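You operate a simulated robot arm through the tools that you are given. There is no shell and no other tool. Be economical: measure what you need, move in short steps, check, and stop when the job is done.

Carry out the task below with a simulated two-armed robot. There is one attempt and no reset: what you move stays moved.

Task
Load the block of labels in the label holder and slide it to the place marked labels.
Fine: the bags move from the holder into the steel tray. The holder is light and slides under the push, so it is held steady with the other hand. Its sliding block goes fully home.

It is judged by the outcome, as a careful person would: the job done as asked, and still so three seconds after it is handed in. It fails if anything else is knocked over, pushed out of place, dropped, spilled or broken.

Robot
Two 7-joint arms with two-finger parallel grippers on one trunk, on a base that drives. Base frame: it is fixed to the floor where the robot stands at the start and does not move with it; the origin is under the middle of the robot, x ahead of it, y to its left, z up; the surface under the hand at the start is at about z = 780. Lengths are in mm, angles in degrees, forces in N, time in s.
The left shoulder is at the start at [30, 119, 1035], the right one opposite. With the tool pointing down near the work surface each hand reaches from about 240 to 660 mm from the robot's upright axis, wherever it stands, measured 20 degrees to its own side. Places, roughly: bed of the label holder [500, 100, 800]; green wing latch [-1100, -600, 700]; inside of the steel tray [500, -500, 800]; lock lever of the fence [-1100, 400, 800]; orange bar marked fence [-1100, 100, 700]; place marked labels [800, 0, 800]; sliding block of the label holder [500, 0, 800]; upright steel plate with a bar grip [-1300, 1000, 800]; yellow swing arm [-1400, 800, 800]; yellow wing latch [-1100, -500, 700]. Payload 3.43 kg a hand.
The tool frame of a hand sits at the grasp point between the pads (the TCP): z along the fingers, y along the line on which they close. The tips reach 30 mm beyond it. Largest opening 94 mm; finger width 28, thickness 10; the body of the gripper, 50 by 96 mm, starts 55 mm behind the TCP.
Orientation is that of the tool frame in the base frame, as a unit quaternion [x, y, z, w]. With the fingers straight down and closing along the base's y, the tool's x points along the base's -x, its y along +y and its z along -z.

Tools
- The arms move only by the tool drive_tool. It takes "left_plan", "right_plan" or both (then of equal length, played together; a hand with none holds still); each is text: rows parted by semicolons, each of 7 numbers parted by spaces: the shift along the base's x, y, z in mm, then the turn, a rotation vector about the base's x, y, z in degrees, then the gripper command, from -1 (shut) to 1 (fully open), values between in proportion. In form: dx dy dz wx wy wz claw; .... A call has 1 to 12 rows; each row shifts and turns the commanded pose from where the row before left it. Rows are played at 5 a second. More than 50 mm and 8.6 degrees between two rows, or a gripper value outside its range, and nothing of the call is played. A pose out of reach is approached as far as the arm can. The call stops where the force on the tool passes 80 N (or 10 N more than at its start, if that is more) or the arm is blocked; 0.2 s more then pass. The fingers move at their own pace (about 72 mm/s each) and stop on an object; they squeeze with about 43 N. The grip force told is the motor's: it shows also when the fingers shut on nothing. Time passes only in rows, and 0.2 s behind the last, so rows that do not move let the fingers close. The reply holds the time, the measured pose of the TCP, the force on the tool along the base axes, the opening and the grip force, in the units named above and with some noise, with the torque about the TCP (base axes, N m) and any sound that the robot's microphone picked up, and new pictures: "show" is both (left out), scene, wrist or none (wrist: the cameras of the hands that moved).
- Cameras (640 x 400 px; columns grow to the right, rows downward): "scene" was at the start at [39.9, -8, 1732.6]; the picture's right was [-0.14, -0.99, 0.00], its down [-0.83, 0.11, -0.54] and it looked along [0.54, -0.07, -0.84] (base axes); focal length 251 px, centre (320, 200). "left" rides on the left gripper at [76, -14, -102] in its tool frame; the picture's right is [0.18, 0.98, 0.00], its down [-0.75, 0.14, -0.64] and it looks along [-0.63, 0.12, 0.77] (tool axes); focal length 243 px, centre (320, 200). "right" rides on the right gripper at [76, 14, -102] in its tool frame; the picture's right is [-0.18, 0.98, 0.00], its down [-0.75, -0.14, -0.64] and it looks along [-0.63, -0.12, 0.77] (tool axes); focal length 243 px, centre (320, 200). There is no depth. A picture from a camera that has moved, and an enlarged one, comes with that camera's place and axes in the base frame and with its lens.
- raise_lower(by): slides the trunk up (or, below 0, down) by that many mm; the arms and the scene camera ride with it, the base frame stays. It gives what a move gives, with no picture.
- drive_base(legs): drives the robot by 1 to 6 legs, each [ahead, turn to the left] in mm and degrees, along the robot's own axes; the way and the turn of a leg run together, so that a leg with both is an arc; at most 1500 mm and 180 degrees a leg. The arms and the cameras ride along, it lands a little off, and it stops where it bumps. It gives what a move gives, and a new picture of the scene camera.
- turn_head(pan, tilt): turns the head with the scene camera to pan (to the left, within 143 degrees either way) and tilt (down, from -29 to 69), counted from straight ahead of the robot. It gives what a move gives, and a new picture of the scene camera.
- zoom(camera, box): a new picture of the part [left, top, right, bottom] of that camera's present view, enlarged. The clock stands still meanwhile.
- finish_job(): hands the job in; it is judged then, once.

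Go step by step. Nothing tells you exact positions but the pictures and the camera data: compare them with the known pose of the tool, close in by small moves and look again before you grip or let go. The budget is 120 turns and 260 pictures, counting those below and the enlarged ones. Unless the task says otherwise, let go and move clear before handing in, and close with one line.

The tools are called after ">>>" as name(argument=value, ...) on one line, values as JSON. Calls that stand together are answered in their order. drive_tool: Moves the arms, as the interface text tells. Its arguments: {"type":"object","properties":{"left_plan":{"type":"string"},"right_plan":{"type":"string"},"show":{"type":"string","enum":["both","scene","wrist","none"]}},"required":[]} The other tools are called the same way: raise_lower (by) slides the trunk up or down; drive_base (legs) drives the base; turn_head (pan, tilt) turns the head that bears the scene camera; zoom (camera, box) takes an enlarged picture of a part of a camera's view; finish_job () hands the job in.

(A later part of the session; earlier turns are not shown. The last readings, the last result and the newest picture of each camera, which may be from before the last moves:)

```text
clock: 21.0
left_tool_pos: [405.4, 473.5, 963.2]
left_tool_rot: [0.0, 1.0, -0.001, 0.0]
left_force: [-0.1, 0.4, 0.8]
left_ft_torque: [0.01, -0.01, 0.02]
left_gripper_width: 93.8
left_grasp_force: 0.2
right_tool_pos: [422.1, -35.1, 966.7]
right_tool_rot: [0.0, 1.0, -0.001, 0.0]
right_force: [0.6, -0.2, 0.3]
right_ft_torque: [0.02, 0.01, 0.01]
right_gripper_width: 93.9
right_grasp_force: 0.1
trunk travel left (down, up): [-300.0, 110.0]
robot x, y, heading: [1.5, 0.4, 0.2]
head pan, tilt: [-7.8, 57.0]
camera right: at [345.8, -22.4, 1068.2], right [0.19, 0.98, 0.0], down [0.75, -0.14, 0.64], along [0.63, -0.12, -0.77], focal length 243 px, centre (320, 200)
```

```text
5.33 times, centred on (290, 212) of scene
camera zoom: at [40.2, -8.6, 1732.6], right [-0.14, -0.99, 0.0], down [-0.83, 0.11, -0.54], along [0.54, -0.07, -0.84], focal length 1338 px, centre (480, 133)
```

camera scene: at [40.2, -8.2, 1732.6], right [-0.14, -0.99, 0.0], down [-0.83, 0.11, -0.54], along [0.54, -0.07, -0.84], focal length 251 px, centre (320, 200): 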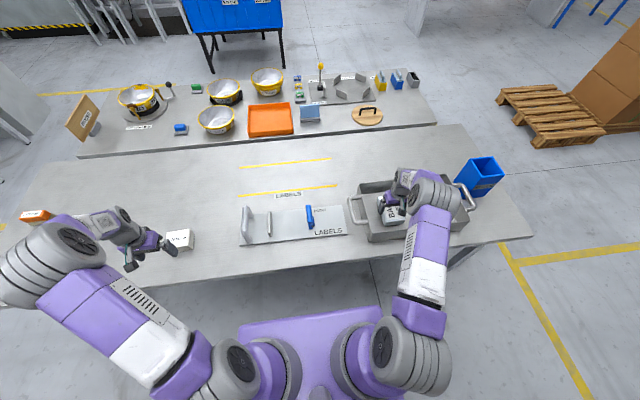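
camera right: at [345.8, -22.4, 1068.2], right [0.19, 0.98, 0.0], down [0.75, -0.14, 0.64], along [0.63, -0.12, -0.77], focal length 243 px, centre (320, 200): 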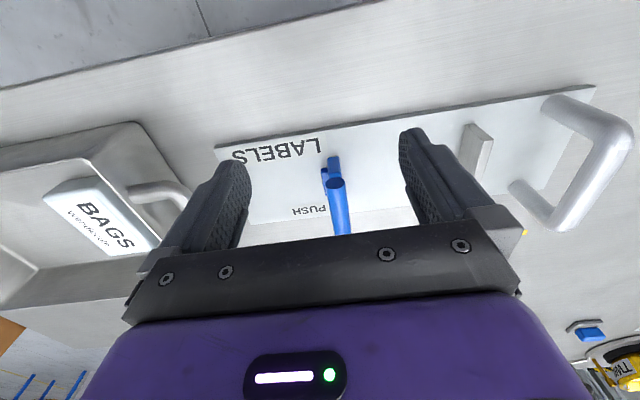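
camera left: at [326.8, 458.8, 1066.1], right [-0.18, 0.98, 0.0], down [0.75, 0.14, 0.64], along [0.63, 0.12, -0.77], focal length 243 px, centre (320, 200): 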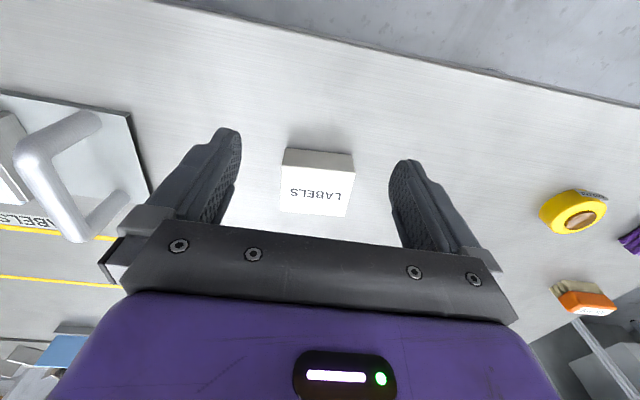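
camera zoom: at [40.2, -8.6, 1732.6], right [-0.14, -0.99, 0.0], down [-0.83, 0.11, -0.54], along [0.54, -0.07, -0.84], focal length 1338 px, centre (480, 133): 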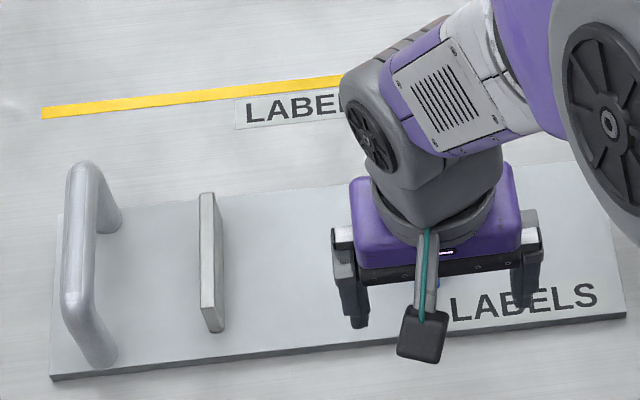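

>>> drive_tool(right_plan="0 -45 0 0 0 0 1;0 -45 0 0 0 0 1;0 -45 0 0 0 0 1;0 -45 0 0 0 0 1;0 -20 0 0 0 0 1;0 0 0 0 0 0 1", show="wrist")

>>> zoom(camera="scene", box=[230, 175, 350, 250])

>>> zoom(camera="scene", box=[292, 195, 332, 245])

```text
clock: 22.4
left_tool_pos: [403.8, 473.1, 962.9]
left_tool_rot: [0.0, 1.0, 0.0, 0.0]
left_force: [-0.4, -0.1, 0.3]
left_ft_torque: [0.02, 0.02, 0.02]
left_gripper_width: 93.7
left_grasp_force: 0.1
right_tool_pos: [422.4, -236.7, 967.5]
right_tool_rot: [-0.001, 1.0, -0.001, 0.0]
right_force: [-0.6, 0.1, 0.3]
right_ft_torque: [0.02, -0.04, 0.04]
right_gripper_width: 94.1
right_grasp_force: 0.0
trunk travel left (down, up): [-300.0, 110.0]
robot x, y, heading: [-0.9, 1.1, -0.1]
head pan, tilt: [-7.8, 57.0]
camera right: at [346.5, -222.6, 1068.5], right [0.18, 0.98, 0.0], down [0.75, -0.14, 0.64], along [0.63, -0.12, -0.77], focal length 243 px, centre (320, 200)
```

right: 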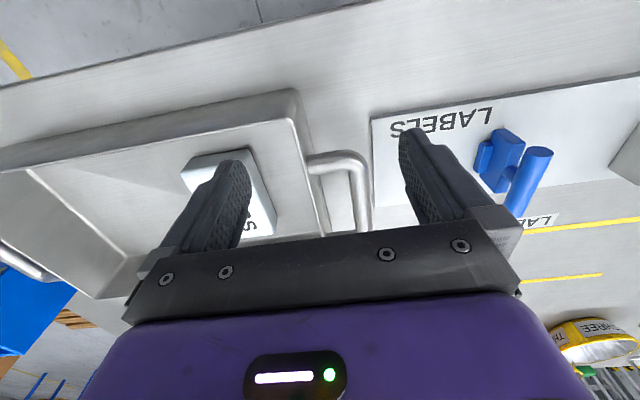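

```text
5.33 times, centred on (290, 212) of scene
camera zoom: at [39.9, -7.9, 1732.6], right [-0.14, -0.99, 0.0], down [-0.83, 0.11, -0.54], along [0.54, -0.07, -0.84], focal length 1338 px, centre (480, 133)
```

zoom: 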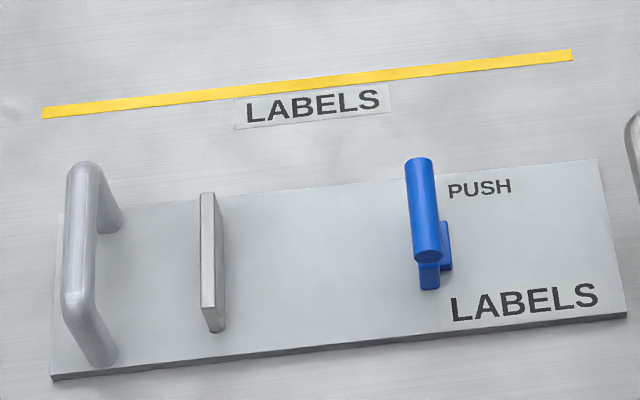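

```text
8.00 times, centred on (312, 220) of scene
camera zoom: at [39.9, -7.9, 1732.6], right [-0.14, -0.99, 0.0], down [-0.83, 0.11, -0.54], along [0.54, -0.07, -0.84], focal length 2006 px, centre (384, 40)
```

zoom: 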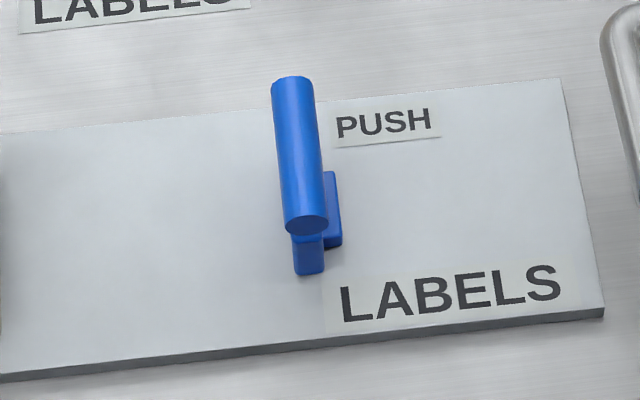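

The holder's slider has a horizontal blue grip bar near (536, -30, 857), and the handle bar is near (537, 222, 865). The labels block measures about 87 by 70 mm, so I need to know how far the slider travels before choosing its orientation. I'll bring both hands above these grips.

>>> drive_tool(left_plan="19 -42 0 0 0 0 1;19 -42 0 0 0 0 1;19 -42 0 0 0 0 1;19 -42 0 0 0 0 1;19 -42 0 0 0 0 1;10 -41 0 0 0 0 1;0 0 -20 0 0 0 1", right_plan="14 34 0 0 0 0 0.6;14 34 0 0 0 0 0.6;14 34 0 0 0 0 0.6;14 34 0 0 0 0 0.6;14 34 0 0 0 0 0.6;14 36 0 0 0 0 0.6;0 0 -30 0 0 0 0.6")

>>> zoom(camera="left", box=[160, 60, 480, 260])

>>> zoom(camera="right", box=[160, 60, 480, 260])

```text
clock: 24.0
left_tool_pos: [511.4, 222.3, 943.8]
left_tool_rot: [-0.001, 1.0, 0.0, -0.001]
left_force: [0.7, 0.0, 0.1]
left_ft_torque: [-0.01, 0.03, -0.01]
left_gripper_width: 93.9
left_grasp_force: 0.0
right_tool_pos: [505.8, -28.1, 936.7]
right_tool_rot: [0.0, 1.0, 0.0, 0.001]
right_force: [-0.4, -0.5, 0.6]
right_ft_torque: [0.01, 0.04, -0.01]
right_gripper_width: 75.3
right_grasp_force: 0.1
trunk travel left (down, up): [-300.0, 110.0]
robot x, y, heading: [2.5, 1.0, 0.1]
head pan, tilt: [-7.8, 57.0]
camera scene: at [41.1, -7.6, 1732.5], right [-0.14, -0.99, 0.0], down [-0.83, 0.11, -0.54], along [0.54, -0.07, -0.84], focal length 251 px, centre (320, 200)
camera right: at [429.8, -15.1, 1038.0], right [0.18, 0.98, 0.0], down [0.75, -0.14, 0.64], along [0.63, -0.12, -0.77], focal length 243 px, centre (320, 200)
camera left: at [434.2, 208.0, 1045.1], right [-0.18, 0.98, 0.0], down [0.75, 0.14, 0.64], along [0.63, 0.12, -0.77], focal length 243 px, centre (320, 200)
```

scene: 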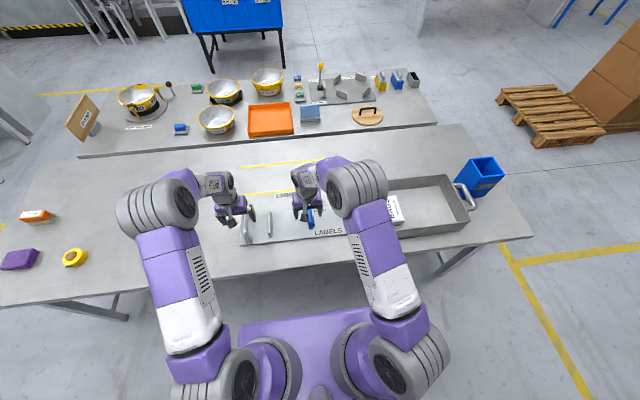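
right: 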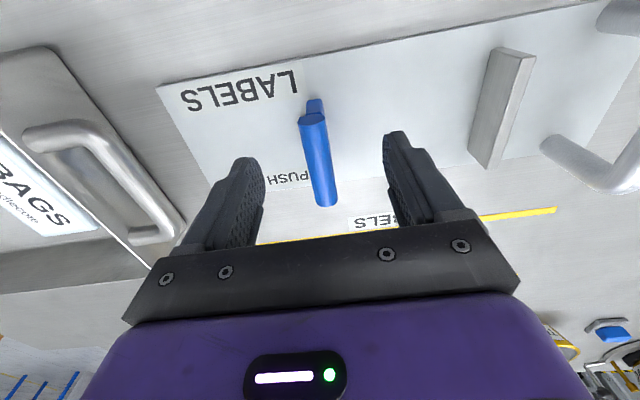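
left: 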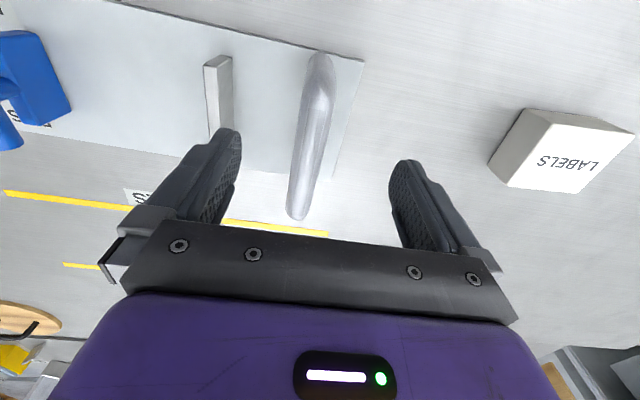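

```text
2.00 times, centred on (320, 160) of left
camera zoom: at [434.2, 208.0, 1045.1], right [-0.18, 0.98, 0.0], down [0.75, 0.14, 0.64], along [0.63, 0.12, -0.77], focal length 485 px, centre (320, 280)
```

zoom: 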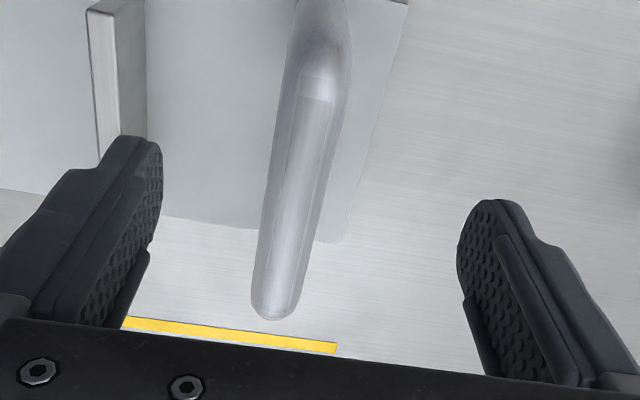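

```text
2.00 times, centred on (320, 160) of right
camera zoom: at [429.8, -15.1, 1038.0], right [0.18, 0.98, 0.0], down [0.75, -0.14, 0.64], along [0.63, -0.12, -0.77], focal length 485 px, centre (320, 280)
```

zoom: 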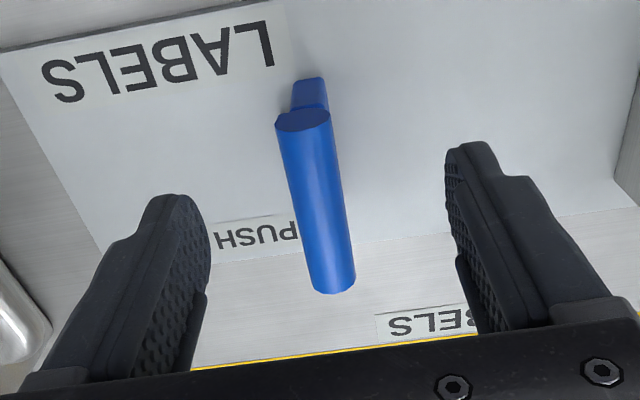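

Handle bar at y≈216 and slider bar at y≈-34. I'll lower both hands around them and close.

>>> drive_tool(left_plan="13 -3 -20 0 0 0 1;13 -3 -20 0 0 0 1;0 0 -20 0 0 0 1;0 0 -20 0 0 0 1;0 0 0 0 0 0 0;0 0 0 0 0 0 -0.5;0 0 0 0 0 0 -0.9;0 0 0 0 0 0 -0.9", right_plan="16 -3 -18 0 0 0 0.6;15 -3 -18 0 0 0 0.6;0 0 -18 0 0 0 0.6;0 0 -14 0 0 0 0.6;0 0 0 0 0 0 0;0 0 0 0 0 0 -0.5;0 0 0 0 0 0 -0.9;0 0 0 0 0 0 -0.9")

```text
clock: 25.8
left_tool_pos: [535.2, 214.7, 863.2]
left_tool_rot: [0.001, 1.0, 0.0, 0.001]
left_force: [-4.1, -5.2, 0.1]
left_ft_torque: [0.05, -0.57, -0.53]
left_gripper_width: 27.9
left_grasp_force: 42.9
right_tool_pos: [537.3, -35.4, 869.0]
right_tool_rot: [0.001, 1.0, 0.001, 0.001]
right_force: [4.2, 5.7, 0.0]
right_ft_torque: [0.03, 0.35, -0.76]
right_gripper_width: 21.0
right_grasp_force: 43.3
trunk travel left (down, up): [-300.0, 110.0]
robot x, y, heading: [1.7, 0.4, -0.2]
head pan, tilt: [-7.8, 57.0]
camera scene: at [40.0, -8.0, 1732.6], right [-0.14, -0.99, 0.0], down [-0.83, 0.11, -0.54], along [0.54, -0.07, -0.84], focal length 251 px, centre (320, 200)
camera right: at [461.2, -21.9, 970.5], right [0.19, 0.98, 0.0], down [0.75, -0.14, 0.64], along [0.63, -0.12, -0.77], focal length 243 px, centre (320, 200)
camera left: at [458.9, 202.0, 965.5], right [-0.18, 0.98, 0.0], down [0.75, 0.14, 0.64], along [0.63, 0.12, -0.77], focal length 243 px, centre (320, 200)
```

scene: 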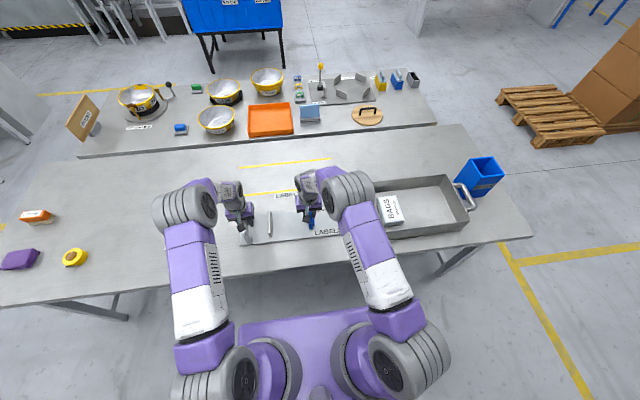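
right: 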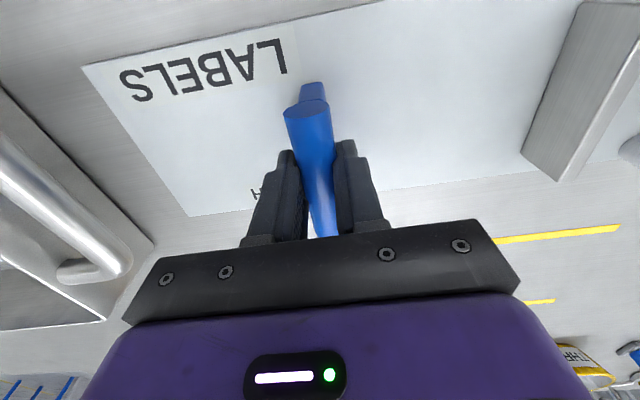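
left: 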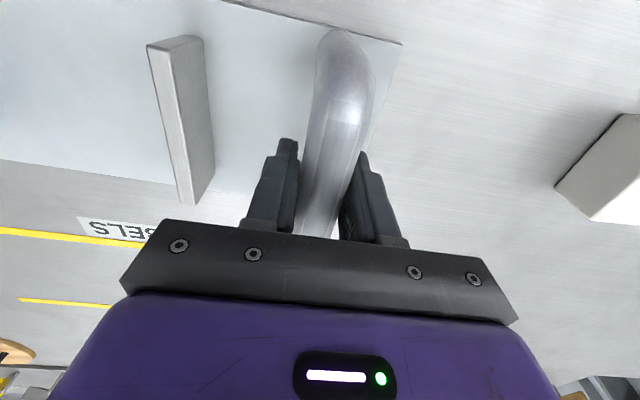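

Both are held. I'll slide the empty slider toward the stop to feel its travel, but short of a 75 mm gap.

>>> drive_tool(left_plan="0 0 0 0 0 0 -0.9;0 0 0 0 0 0 -0.9;0 0 0 0 0 0 -0.9;0 0 0 0 0 0 -0.9;0 0 0 0 0 0 -0.9", right_plan="0 8 0 0 0 0 -0.9;0 8 0 0 0 0 -0.9;0 8 0 0 0 0 -0.9;0 8 0 0 0 0 -0.9;0 0 0 0 0 0 -0.9", show="wrist")

```text
clock: 27.0
left_tool_pos: [534.7, 217.7, 863.3]
left_tool_rot: [0.0, 1.0, 0.0, -0.001]
left_force: [-7.1, 10.1, 1.7]
left_ft_torque: [-0.02, -0.3, -0.47]
left_gripper_width: 28.1
left_grasp_force: 43.1
right_tool_pos: [537.5, -4.4, 868.6]
right_tool_rot: [0.0, 1.0, 0.0, 0.0]
right_force: [7.5, -7.0, 0.5]
right_ft_torque: [-0.03, -0.03, -0.83]
right_gripper_width: 21.2
right_grasp_force: 42.9
trunk travel left (down, up): [-300.0, 110.0]
robot x, y, heading: [-3.1, 0.1, -0.0]
head pan, tilt: [-7.8, 57.0]
camera right: at [461.7, 9.2, 970.6], right [0.19, 0.98, 0.0], down [0.75, -0.14, 0.64], along [0.63, -0.12, -0.77], focal length 243 px, centre (320, 200)
camera left: at [458.5, 203.2, 965.6], right [-0.18, 0.98, 0.0], down [0.75, 0.14, 0.64], along [0.63, 0.12, -0.77], focal length 243 px, centre (320, 200)
```

right: 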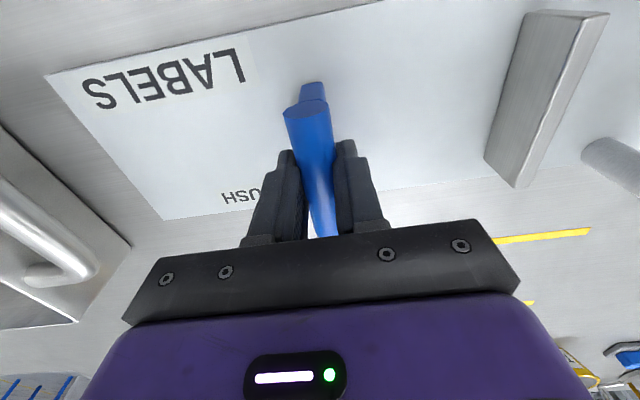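
left: 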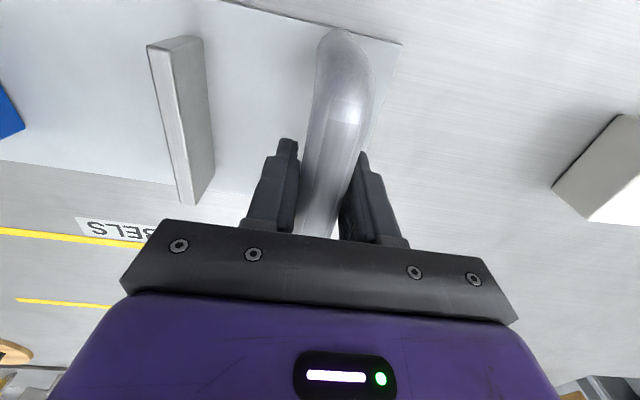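

It slides with roughly 10 N. I'll continue.

>>> drive_tool(left_plan="0 0 0 0 0 0 -0.9;0 0 0 0 0 0 -0.9;0 0 0 0 0 0 -0.9;0 0 0 0 0 0 -0.9;0 0 0 0 0 0 -0.9", right_plan="0 6 0 0 0 0 -0.9;0 6 0 0 0 0 -0.9;0 6 0 0 0 0 -0.9;0 6 0 0 0 0 -0.9;0 0 0 0 0 0 -0.9", show="wrist")

```text
clock: 28.2
left_tool_pos: [535.4, 217.0, 863.7]
left_tool_rot: [0.001, 1.0, -0.001, 0.0]
left_force: [-8.4, 8.1, -0.1]
left_ft_torque: [-0.04, 0.1, -0.57]
left_gripper_width: 27.9
left_grasp_force: 43.3
right_tool_pos: [538.0, 19.2, 868.5]
right_tool_rot: [0.001, 1.0, 0.0, 0.0]
right_force: [10.4, -7.1, 6.6]
right_ft_torque: [-0.11, 0.57, -0.81]
right_gripper_width: 20.8
right_grasp_force: 42.9
trunk travel left (down, up): [-300.0, 110.0]
robot x, y, heading: [0.1, 1.0, 0.1]
head pan, tilt: [-7.8, 57.0]
camera right: at [461.7, 33.5, 970.6], right [0.19, 0.98, 0.0], down [0.75, -0.14, 0.64], along [0.63, -0.12, -0.77], focal length 243 px, centre (320, 200)
camera left: at [458.5, 202.9, 965.6], right [-0.18, 0.98, 0.0], down [0.75, 0.14, 0.64], along [0.63, 0.12, -0.77], focal length 243 px, centre (320, 200)
```

right: 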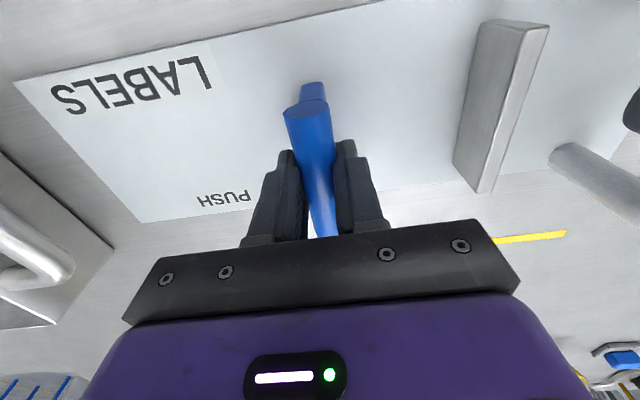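
left: 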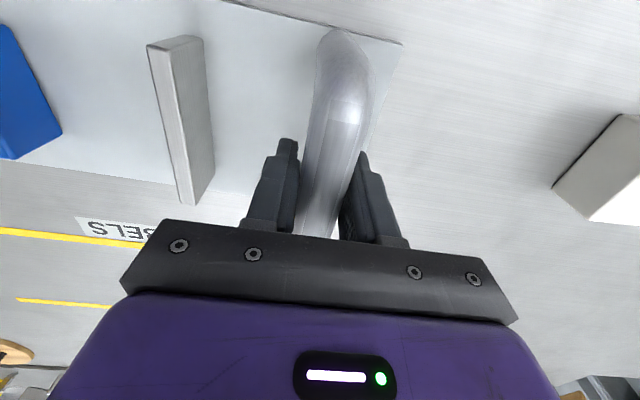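

The gap is now about 97 mm. I'll continue in small steps.

>>> drive_tool(left_plan="0 0 0 0 0 0 -0.9;0 0 0 0 0 0 -0.9;0 0 0 0 0 0 -0.9;0 0 0 0 0 0 -0.9;0 0 0 0 0 0 -0.9", right_plan="0 5 0 0 0 0 -0.9;0 5 0 0 0 0 -0.9;0 5 0 0 0 0 -0.9;0 4 0 0 0 0 -0.9;0 0 0 0 0 0 -0.9", show="wrist")

```text
clock: 29.4
left_tool_pos: [534.2, 222.0, 863.1]
left_tool_rot: [-0.003, 1.0, 0.004, -0.001]
left_force: [-1.7, 30.3, -6.0]
left_ft_torque: [-0.31, -0.22, -0.61]
left_gripper_width: 28.5
left_grasp_force: 43.0
right_tool_pos: [537.0, 32.0, 869.1]
right_tool_rot: [0.001, 1.0, -0.007, 0.0]
right_force: [-0.5, -37.3, 25.1]
right_ft_torque: [-0.49, 1.02, -0.25]
right_gripper_width: 21.0
right_grasp_force: 43.2
trunk travel left (down, up): [-300.0, 110.0]
robot x, y, heading: [-2.5, -2.5, -0.0]
head pan, tilt: [-7.8, 57.0]
camera right: at [461.7, 47.4, 970.5], right [0.19, 0.98, -0.01], down [0.75, -0.14, 0.64], along [0.63, -0.13, -0.76], focal length 243 px, centre (320, 200)
camera left: at [457.8, 207.1, 965.4], right [-0.19, 0.98, 0.01], down [0.75, 0.14, 0.64], along [0.63, 0.13, -0.77], focal length 243 px, centre (320, 200)
```

right: 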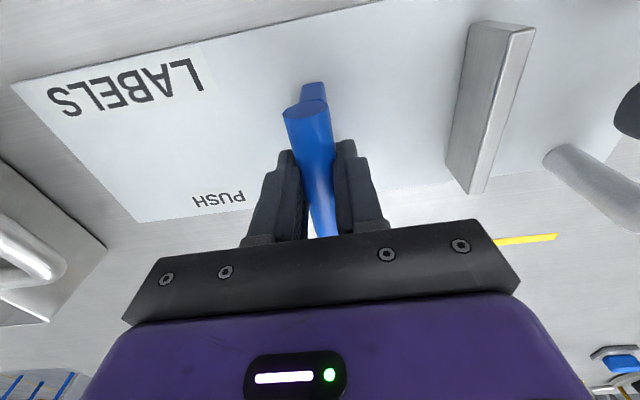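
left: 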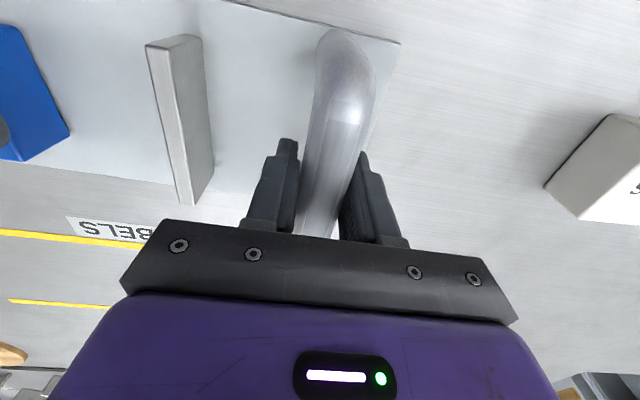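

It stopped hard after about 60 mm of travel, leaving a gap near 89 mm. So the labels block goes in as it lies, with its 87 mm side along y. I'll pull the slider back to open.

>>> drive_tool(left_plan="0 0 0 0 0 0 -0.9;0 0 0 0 0 0 -0.9;0 0 0 0 0 0 -0.9;0 0 0 0 0 0 -0.9;0 0 0 0 0 0 -0.9;0 0 0 0 0 0 -0.9;0 0 0 0 0 0 -0.9;0 0 0 0 0 0 -0.9;0 0 0 0 0 0 -0.9", right_plan="0 -9 0 0 0 0 -0.9;0 -9 0 0 0 0 -0.9;0 -9 0 0 0 0 -0.9;0 -9 0 0 0 0 -0.9;0 -9 0 0 0 0 -0.9;0 -9 0 0 0 0 -0.9;0 -9 0 0 0 0 -0.9;0 -9 0 0 0 0 -0.9;0 0 0 0 0 0 -0.9", show="wrist")

```text
clock: 31.4
left_tool_pos: [535.7, 214.6, 863.7]
left_tool_rot: [0.0, 1.0, -0.001, 0.0]
left_force: [-5.4, -10.4, 0.0]
left_ft_torque: [0.06, -0.04, -0.69]
left_gripper_width: 28.1
left_grasp_force: 42.8
right_tool_pos: [537.4, -32.1, 869.2]
right_tool_rot: [0.0, 1.0, -0.001, 0.0]
right_force: [4.2, 6.7, 10.2]
right_ft_torque: [0.09, 0.36, -0.83]
right_gripper_width: 21.6
right_grasp_force: 43.0
trunk travel left (down, up): [-300.0, 110.0]
robot x, y, heading: [-0.0, 0.7, 0.0]
head pan, tilt: [-7.8, 57.0]
camera right: at [460.2, -19.7, 970.9], right [0.18, 0.98, 0.0], down [0.75, -0.14, 0.64], along [0.63, -0.12, -0.77], focal length 243 px, centre (320, 200)
camera left: at [458.7, 202.1, 965.6], right [-0.18, 0.98, 0.0], down [0.75, 0.14, 0.64], along [0.63, 0.12, -0.77], focal length 243 px, centre (320, 200)
```

right: 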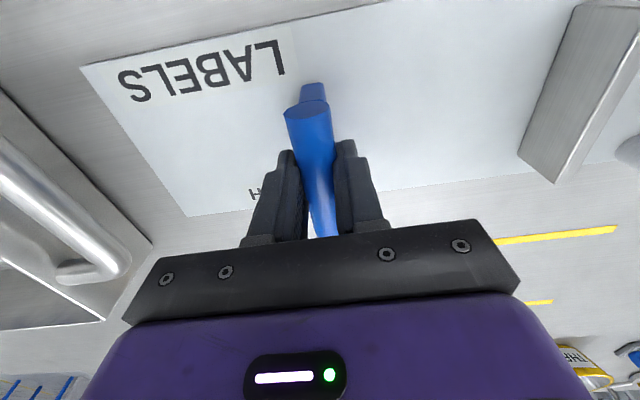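
left: 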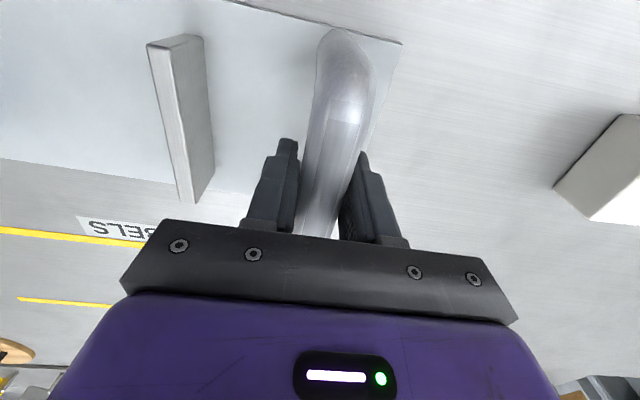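

The slider is open again and the holder is back where it was. I'll release both, lift clear, and back the right hand off.

>>> drive_tool(left_plan="0 0 0 0 0 0 0;0 0 0 0 0 0 0.8;0 0 0 0 0 0 1;0 0 30 0 0 0 1;0 0 40 0 0 0 1;0 0 40 0 0 0 1;0 30 0 0 0 0 1;0 0 0 0 0 0 1", right_plan="0 0 0 0 0 0 0;0 0 0 0 0 0 0.4;0 0 0 0 0 0 0.4;0 0 30 0 0 0 0.4;0 0 40 0 0 0 0.4;0 0 40 0 0 0 0.4;0 -45 0 0 0 0 0.4;0 -45 0 0 0 0 0.4", show="none")

>>> drive_tool(left_plan="-3 22 0 0 0 8.3 1;-3 22 0 0 0 8.3 1;-3 22 0 0 0 8.3 1;-2 22 0 0 0 8.3 1;-2 22 0 0 0 8.3 1;-2 22 0 0 0 8.3 1;-2 22 0 0 0 8.3 1;-2 22 0 0 0 8.3 1;-1 22 0 0 0 8.3 1;0 22 0 0 0 8.3 1;0 22 0 0 0 8.3 1;0 0 0 0 0 0 1", show="both")

```text
clock: 33.2
left_tool_pos: [535.6, 245.2, 975.7]
left_tool_rot: [0.0, 1.0, 0.0, 0.0]
left_force: [-0.4, -0.7, 0.8]
left_ft_torque: [-0.02, -0.01, 0.03]
left_gripper_width: 93.8
left_grasp_force: 0.1
right_tool_pos: [536.5, -125.8, 980.1]
right_tool_rot: [0.001, 1.0, 0.001, 0.001]
right_force: [-0.1, 0.0, 0.3]
right_ft_torque: [0.0, -0.02, 0.01]
right_gripper_width: 65.8
right_grasp_force: 0.0
trunk travel left (down, up): [-300.0, 110.0]
robot x, y, heading: [4.0, -1.1, -0.3]
head pan, tilt: [-7.8, 57.0]
```

```text
clock: 35.8
left_tool_pos: [515.0, 488.2, 973.4]
left_tool_rot: [0.715, -0.699, 0.0, -0.001]
left_force: [-0.1, 0.4, 0.3]
left_ft_torque: [0.0, 0.0, 0.03]
left_gripper_width: 93.7
left_grasp_force: 0.0
right_tool_pos: [536.2, -125.3, 979.2]
right_tool_rot: [0.0, 1.0, 0.0, 0.0]
right_force: [-0.2, 0.0, -0.7]
right_ft_torque: [0.02, 0.03, 0.0]
right_gripper_width: 65.9
right_grasp_force: 0.1
trunk travel left (down, up): [-300.0, 110.0]
robot x, y, heading: [0.4, -0.6, -0.1]
head pan, tilt: [-7.8, 57.0]
camera scene: at [39.8, -8.5, 1732.6], right [-0.14, -0.99, 0.0], down [-0.83, 0.11, -0.54], along [0.54, -0.07, -0.84], focal length 251 px, centre (320, 200)
camera left: at [530.6, 413.4, 1074.9], right [-0.98, -0.21, 0.0], down [-0.16, 0.75, 0.64], along [-0.13, 0.63, -0.77], focal length 243 px, centre (320, 200)
```

scene: 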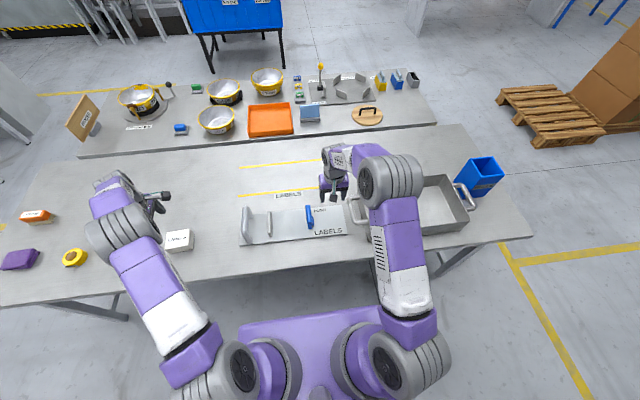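
left: 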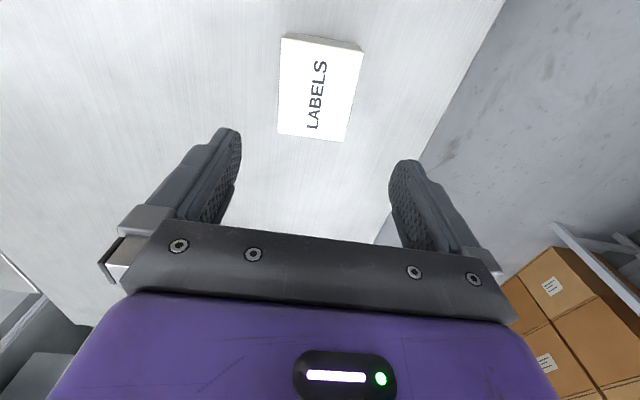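

The labels block is centred near (519, 488) with about 4° of yaw. I'll align, descend and grip it by its 70 mm sides.

>>> drive_tool(left_plan="4 0 -35 0 0 3.2 1;0 0 -35 0 0 0 1;0 0 -35 0 0 0 1;0 0 -25 0 0 0 1;0 0 0 0 0 0 1", show="both")

>>> zoom(camera="left", box=[180, 60, 460, 235])

```text
clock: 37.0
left_tool_pos: [521.5, 488.2, 843.2]
left_tool_rot: [0.734, -0.679, 0.0, 0.0]
left_force: [-0.8, 0.4, 0.3]
left_ft_torque: [-0.01, 0.0, -0.03]
left_gripper_width: 93.9
left_grasp_force: 0.0
right_tool_pos: [536.8, -124.1, 979.3]
right_tool_rot: [0.0, 1.0, 0.0, 0.0]
right_force: [0.5, -1.2, 0.3]
right_ft_torque: [0.01, 0.01, 0.0]
right_gripper_width: 65.7
right_grasp_force: 0.2
trunk travel left (down, up): [-300.0, 110.0]
robot x, y, heading: [1.2, -0.5, 0.1]
head pan, tilt: [-7.8, 57.0]
camera scene: at [39.8, -8.2, 1732.6], right [-0.14, -0.99, 0.0], down [-0.83, 0.11, -0.54], along [0.54, -0.07, -0.84], focal length 251 px, centre (320, 200)
camera left: at [539.8, 414.0, 945.1], right [-0.97, -0.26, 0.0], down [-0.2, 0.74, 0.64], along [-0.17, 0.62, -0.77], focal length 243 px, centre (320, 200)
```

scene: 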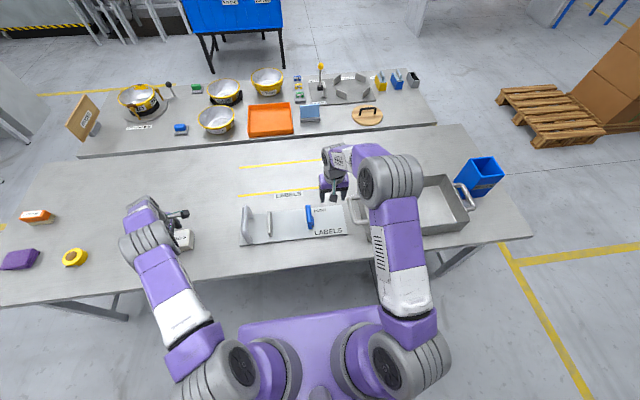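
left: 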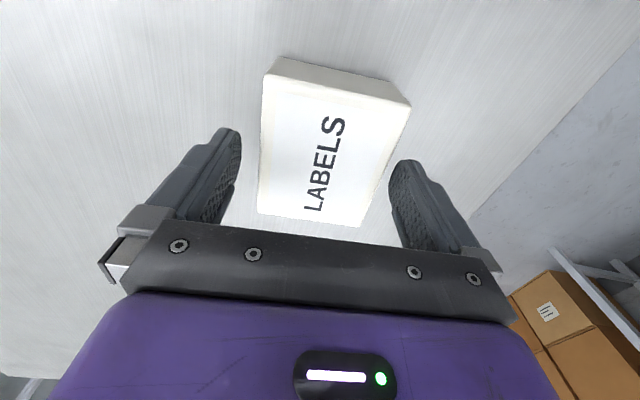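

```text
2.29 times, centred on (320, 148) of left
camera zoom: at [539.8, 414.0, 945.1], right [-0.97, -0.26, 0.0], down [-0.2, 0.74, 0.64], along [-0.17, 0.62, -0.77], focal length 555 px, centre (320, 320)
```

zoom: 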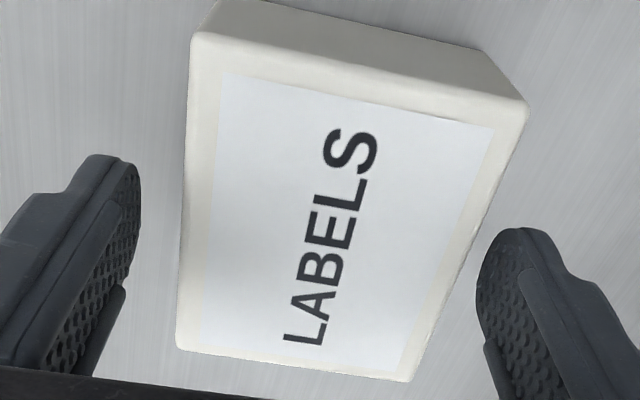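

The block is aligned at 72 by 86 mm. I'll go down, close and lift.

>>> drive_tool(left_plan="-2 0 -10 0 0 0 1;-1 0 -9 0 0 0 1;0 0 0 0 0 0 0.5;0 0 0 0 0 0 0.2;0 0 0 0 0 0 0.2;0 0 0 0 0 0 0.2;0 0 20 0 0 0 0.2;0 0 40 0 0 0 0.2;0 0 40 0 0 0 0.2;0 0 0 0 0 0 0.2", show="wrist")

```text
clock: 39.2
left_tool_pos: [516.6, 487.8, 925.3]
left_tool_rot: [0.734, -0.679, -0.001, 0.0]
left_force: [-0.9, 0.7, -1.8]
left_ft_torque: [-0.01, 0.02, 0.01]
left_gripper_width: 79.2
left_grasp_force: 43.0
right_tool_pos: [537.0, -123.4, 978.4]
right_tool_rot: [0.001, 1.0, -0.001, 0.001]
right_force: [-0.4, 0.0, 0.9]
right_ft_torque: [0.01, -0.01, -0.02]
right_gripper_width: 65.8
right_grasp_force: 0.0
trunk travel left (down, up): [-300.0, 110.0]
robot x, y, heading: [2.4, -3.4, 0.2]
head pan, tilt: [-7.8, 57.0]
camera left: at [536.6, 413.7, 1026.3], right [-0.97, -0.26, 0.0], down [-0.2, 0.74, 0.64], along [-0.17, 0.62, -0.77], focal length 243 px, centre (320, 200)
```

left: 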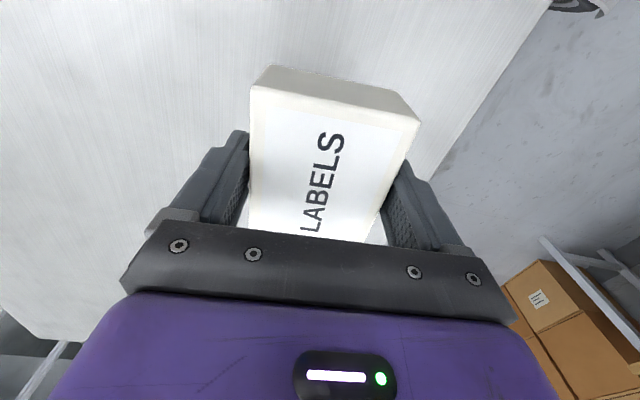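

The labels are held and match the slider's home gap (about 88 mm in y). I'll square the block up and carry it over the bed to about (537, 77).

>>> drive_tool(left_plan="0 0 35 0 0 -4 0.2;2 -41 8 0 0 0 0.2;2 -46 0 0 0 0 0.2;2 -46 0 0 0 0 0.2;2 -46 0 0 0 0 0.2;2 -46 0 0 0 0 0.2;2 -46 0 0 0 0 0.2;2 -46 0 0 0 0 0.2;3 -46 0 0 0 0 0.2;3 -48 0 0 0 0 0.2;0 0 0 0 0 0 0.2", show="both")

>>> zoom(camera="scene", box=[220, 160, 380, 260])

```text
clock: 41.6
left_tool_pos: [537.5, 77.5, 967.9]
left_tool_rot: [0.71, -0.704, 0.001, 0.0]
left_force: [0.2, 0.1, -2.6]
left_ft_torque: [0.02, 0.02, -0.01]
left_gripper_width: 78.9
left_grasp_force: 42.7
right_tool_pos: [536.3, -122.4, 979.7]
right_tool_rot: [0.0, 1.0, 0.0, 0.0]
right_force: [-0.9, -0.1, 0.3]
right_ft_torque: [-0.02, 0.03, 0.0]
right_gripper_width: 65.5
right_grasp_force: 0.1
trunk travel left (down, up): [-300.0, 110.0]
robot x, y, heading: [1.0, -0.3, 0.2]
head pan, tilt: [-7.8, 57.0]
camera scene: at [40.0, -6.8, 1732.6], right [-0.14, -0.99, 0.0], down [-0.83, 0.11, -0.54], along [0.54, -0.07, -0.84], focal length 251 px, centre (320, 200)
camera left: at [550.7, 3.1, 1069.2], right [-0.98, -0.19, 0.0], down [-0.15, 0.75, 0.64], along [-0.12, 0.63, -0.77], focal length 243 px, centre (320, 200)
```

scene: 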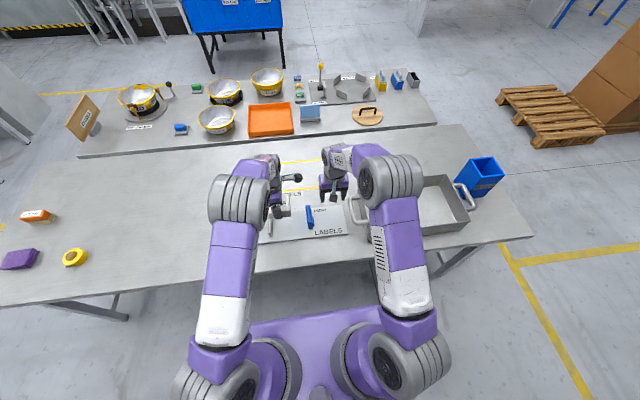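
left: 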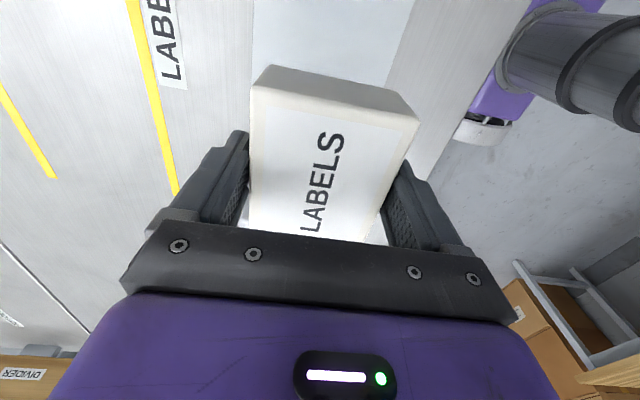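

```text
4.00 times, centred on (300, 210) of scene
camera zoom: at [40.0, -6.8, 1732.6], right [-0.14, -0.99, 0.0], down [-0.83, 0.11, -0.54], along [0.54, -0.07, -0.84], focal length 1003 px, centre (400, 160)
```

zoom: 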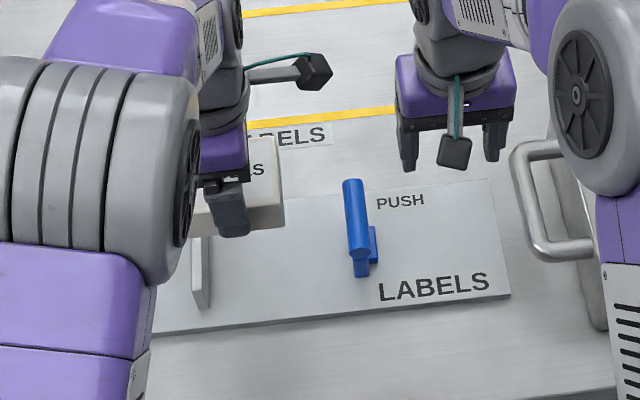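

The block is over the bed. For margin from the stop I'll shift 4 mm toward -y, then lower.

>>> drive_tool(left_plan="0 -4 -30 0 0 0 0.2;0 0 -35 0 0 0 0.2;0 0 -30 0 0 0 0.2;0 0 -20 0 0 0 0.2;0 0 -8 0 0 0 0.2;0 0 0 0 0 0 0.2", show="wrist")

>>> zoom(camera="scene", box=[220, 160, 380, 260])

>>> zoom(camera="right", box=[300, 0, 640, 212])

```text
clock: 43.0
left_tool_pos: [537.3, 73.9, 844.6]
left_tool_rot: [0.711, -0.704, 0.0, 0.0]
left_force: [0.1, 0.2, -1.3]
left_ft_torque: [0.0, 0.01, -0.03]
left_gripper_width: 79.1
left_grasp_force: 43.2
right_tool_pos: [537.3, -123.8, 978.4]
right_tool_rot: [0.0, 1.0, 0.0, 0.0]
right_force: [-0.3, 0.2, 0.1]
right_ft_torque: [0.04, -0.03, 0.0]
right_gripper_width: 65.7
right_grasp_force: 0.0
trunk travel left (down, up): [-300.0, 110.0]
robot x, y, heading: [-2.1, 1.5, 0.1]
head pan, tilt: [-7.8, 57.0]
camera left: at [551.0, -1.8, 945.8], right [-0.98, -0.19, 0.0], down [-0.15, 0.75, 0.64], along [-0.12, 0.63, -0.77], focal length 243 px, centre (320, 200)
```

left: 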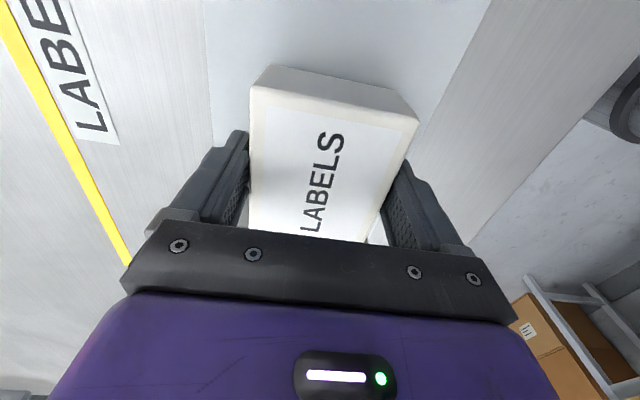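

```text
4.00 times, centred on (300, 210) of scene
camera zoom: at [40.1, -8.0, 1732.6], right [-0.14, -0.99, 0.0], down [-0.83, 0.11, -0.54], along [0.54, -0.07, -0.84], focal length 1003 px, centre (400, 160)
```

zoom: 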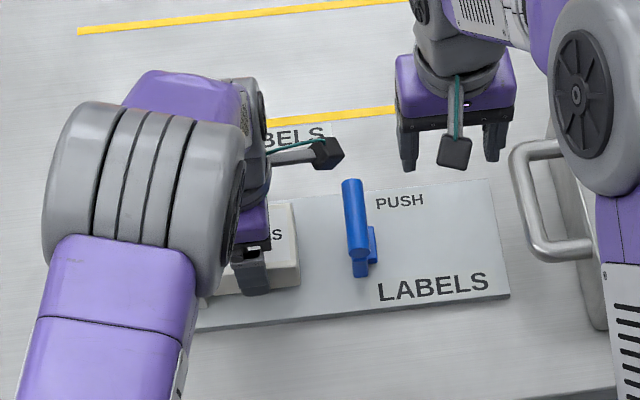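

```text
1.88 times, centred on (470, 106) of right
camera zoom: at [461.0, -110.3, 1080.6], right [0.18, 0.98, 0.0], down [0.75, -0.14, 0.64], along [0.63, -0.12, -0.77], focal length 457 px, centre (38, 377)
```

zoom: 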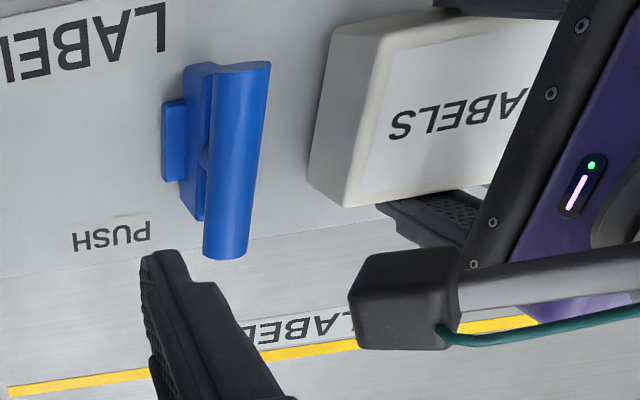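

It is almost seated, so I'll continue in small steps until contact.

>>> drive_tool(left_plan="0 0 -3 0 0 0 0.2;0 0 -3 0 0 0 0.2;0 0 -2 0 0 0 0.2;0 0 0 0 0 0 0.2", show="none")

```text
clock: 44.0
left_tool_pos: [536.5, 72.6, 837.1]
left_tool_rot: [0.711, -0.703, 0.0, 0.0]
left_force: [0.6, 0.5, -0.9]
left_ft_torque: [-0.01, 0.0, -0.01]
left_gripper_width: 78.8
left_grasp_force: 43.4
right_tool_pos: [536.9, -124.5, 978.5]
right_tool_rot: [0.0, 1.0, 0.0, 0.001]
right_force: [0.0, 0.1, -0.2]
right_ft_torque: [0.02, 0.02, 0.0]
right_gripper_width: 65.9
right_grasp_force: 0.0
trunk travel left (down, up): [-300.0, 110.0]
robot x, y, heading: [-0.9, 0.4, 0.1]
head pan, tilt: [-7.8, 57.0]
```

>>> drive_tool(left_plan="0 0 -2 0 0 0 0.2;0 0 -1 0 0 0 0.2;0 0 -1 0 0 0 0.2;0 0 0 0 0 0 0.2", show="none")

```text
clock: 45.0
left_tool_pos: [536.4, 73.0, 836.0]
left_tool_rot: [0.71, -0.704, 0.003, -0.004]
left_force: [-0.7, 5.2, 32.2]
left_ft_torque: [0.02, 0.05, -0.22]
left_gripper_width: 78.8
left_grasp_force: 42.5
right_tool_pos: [533.1, -123.6, 980.8]
right_tool_rot: [0.0, 1.0, 0.001, 0.002]
right_force: [0.4, 0.7, -0.2]
right_ft_torque: [0.02, 0.01, 0.01]
right_gripper_width: 65.9
right_grasp_force: 0.1
trunk travel left (down, up): [-300.0, 110.0]
robot x, y, heading: [0.5, -1.4, 0.0]
head pan, tilt: [-7.8, 57.0]
```

It is seated. I'll relieve the pressure, release and rise.

>>> drive_tool(left_plan="0 0 3 0 0 0 0.2;0 0 0 0 0 0 0.7;0 0 0 0 0 0 1;0 0 0 0 0 0 1;0 0 30 0 0 0 1;0 0 45 0 0 0 1;0 0 45 0 0 0 1;0 0 0 0 0 0 1", show="wrist")

>>> zoom(camera="left", box=[200, 0, 440, 150])

```text
clock: 46.8
left_tool_pos: [537.5, 74.2, 956.2]
left_tool_rot: [0.71, -0.704, 0.0, 0.001]
left_force: [-0.3, -0.2, 0.7]
left_ft_torque: [0.03, 0.03, 0.0]
left_gripper_width: 94.0
left_grasp_force: 0.0
right_tool_pos: [537.3, -124.4, 979.1]
right_tool_rot: [-0.001, 1.0, 0.0, 0.0]
right_force: [0.5, -0.1, -0.1]
right_ft_torque: [-0.02, 0.01, 0.02]
right_gripper_width: 66.0
right_grasp_force: 0.1
trunk travel left (down, up): [-300.0, 110.0]
robot x, y, heading: [-0.4, 0.1, -0.1]
head pan, tilt: [-7.8, 57.0]
camera left: at [550.7, -1.0, 1057.4], right [-0.98, -0.19, 0.0], down [-0.15, 0.75, 0.64], along [-0.12, 0.63, -0.77], focal length 243 px, centre (320, 200)
```

left: 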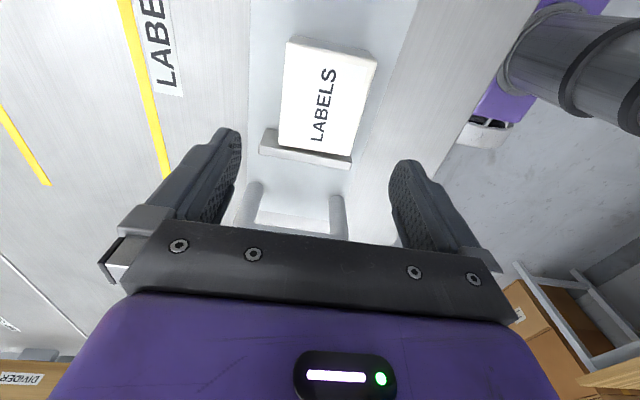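

```text
2.67 times, centred on (320, 75) of left
camera zoom: at [550.7, -1.0, 1057.4], right [-0.98, -0.19, 0.0], down [-0.15, 0.75, 0.64], along [-0.12, 0.63, -0.77], focal length 647 px, centre (320, 533)
```

zoom: 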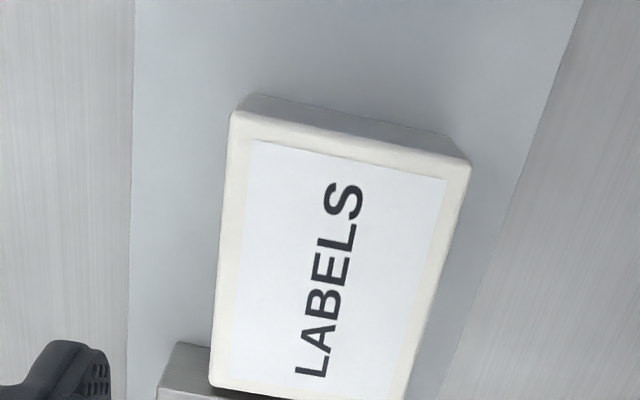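

The labels sit square in the bed, close to the stop. I'll return the left hand to the handle and the right hand to the slider bar.

>>> drive_tool(left_plan="0 13 0 0 0 -8.2 1;0 13 0 0 0 -8.2 1;0 13 0 0 0 -8.2 1;0 13 0 0 0 -8.2 1;0 13 0 0 0 -8.2 1;0 13 0 0 0 -8.2 1;0 13 0 0 0 -8.2 1;0 13 0 0 0 -8.2 1;0 13 0 0 0 -8.2 1;0 13 0 0 0 -8.2 1;0 11 0 0 0 -8.2 1;0 0 -20 0 0 0 1", right_plan="0 0 0 0 0 0 0.6;0 0 0 0 0 0 0.6;0 0 0 0 0 0 0.6;0 0 0 0 0 0 0.6;0 0 0 0 0 0 0.6;0 0 0 0 0 0 0.6;0 0 0 0 0 0 0.6;0 30 0 0 0 0 0.6;0 30 0 0 0 0 0.6;0 31 0 0 0 0 0.6;0 0 -20 0 0 0 0.6;0 0 -30 0 0 0 0.6", show="both")

```text
clock: 49.4
left_tool_pos: [537.3, 216.7, 936.8]
left_tool_rot: [-0.001, 1.0, 0.001, 0.0]
left_force: [0.5, -0.1, 0.0]
left_ft_torque: [0.03, 0.01, -0.02]
left_gripper_width: 93.9
left_grasp_force: 0.0
right_tool_pos: [538.3, -33.0, 928.4]
right_tool_rot: [0.0, 1.0, 0.0, 0.0]
right_force: [1.7, -0.2, 0.3]
right_ft_torque: [0.02, 0.01, 0.0]
right_gripper_width: 75.1
right_grasp_force: 0.1
trunk travel left (down, up): [-300.0, 110.0]
robot x, y, heading: [-0.5, -1.6, -0.1]
head pan, tilt: [-7.8, 57.0]
camera scene: at [41.3, -7.7, 1732.5], right [-0.14, -0.99, 0.0], down [-0.83, 0.11, -0.54], along [0.54, -0.07, -0.84], focal length 251 px, centre (320, 200)
camera right: at [462.4, -18.8, 1029.9], right [0.18, 0.98, 0.0], down [0.75, -0.14, 0.64], along [0.63, -0.12, -0.77], focal length 243 px, centre (320, 200)
camera left: at [460.4, 201.4, 1036.9], right [-0.19, 0.98, 0.0], down [0.75, 0.14, 0.64], along [0.63, 0.12, -0.77], focal length 243 px, centre (320, 200)
```

scene: 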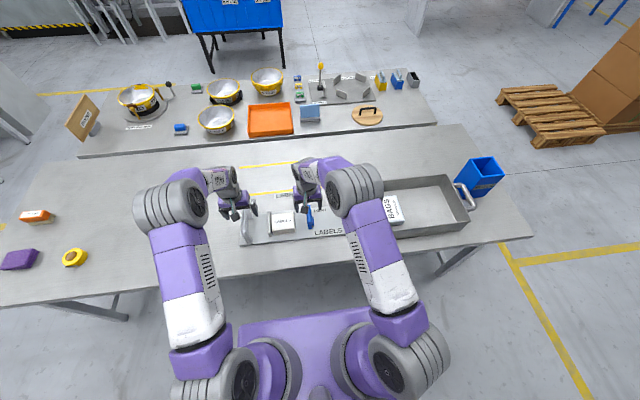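
right: 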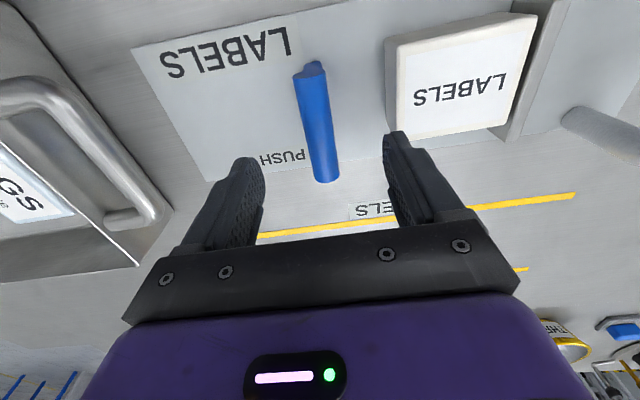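
left: 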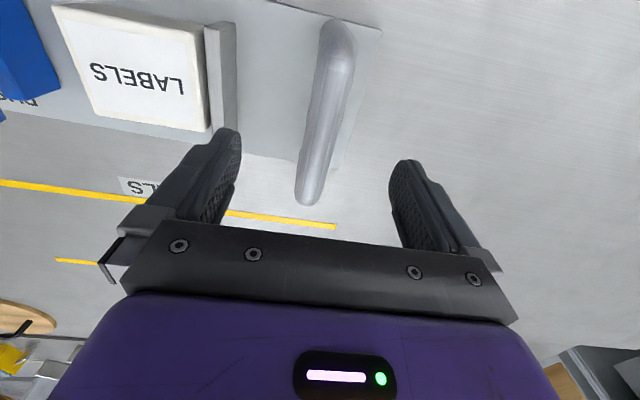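

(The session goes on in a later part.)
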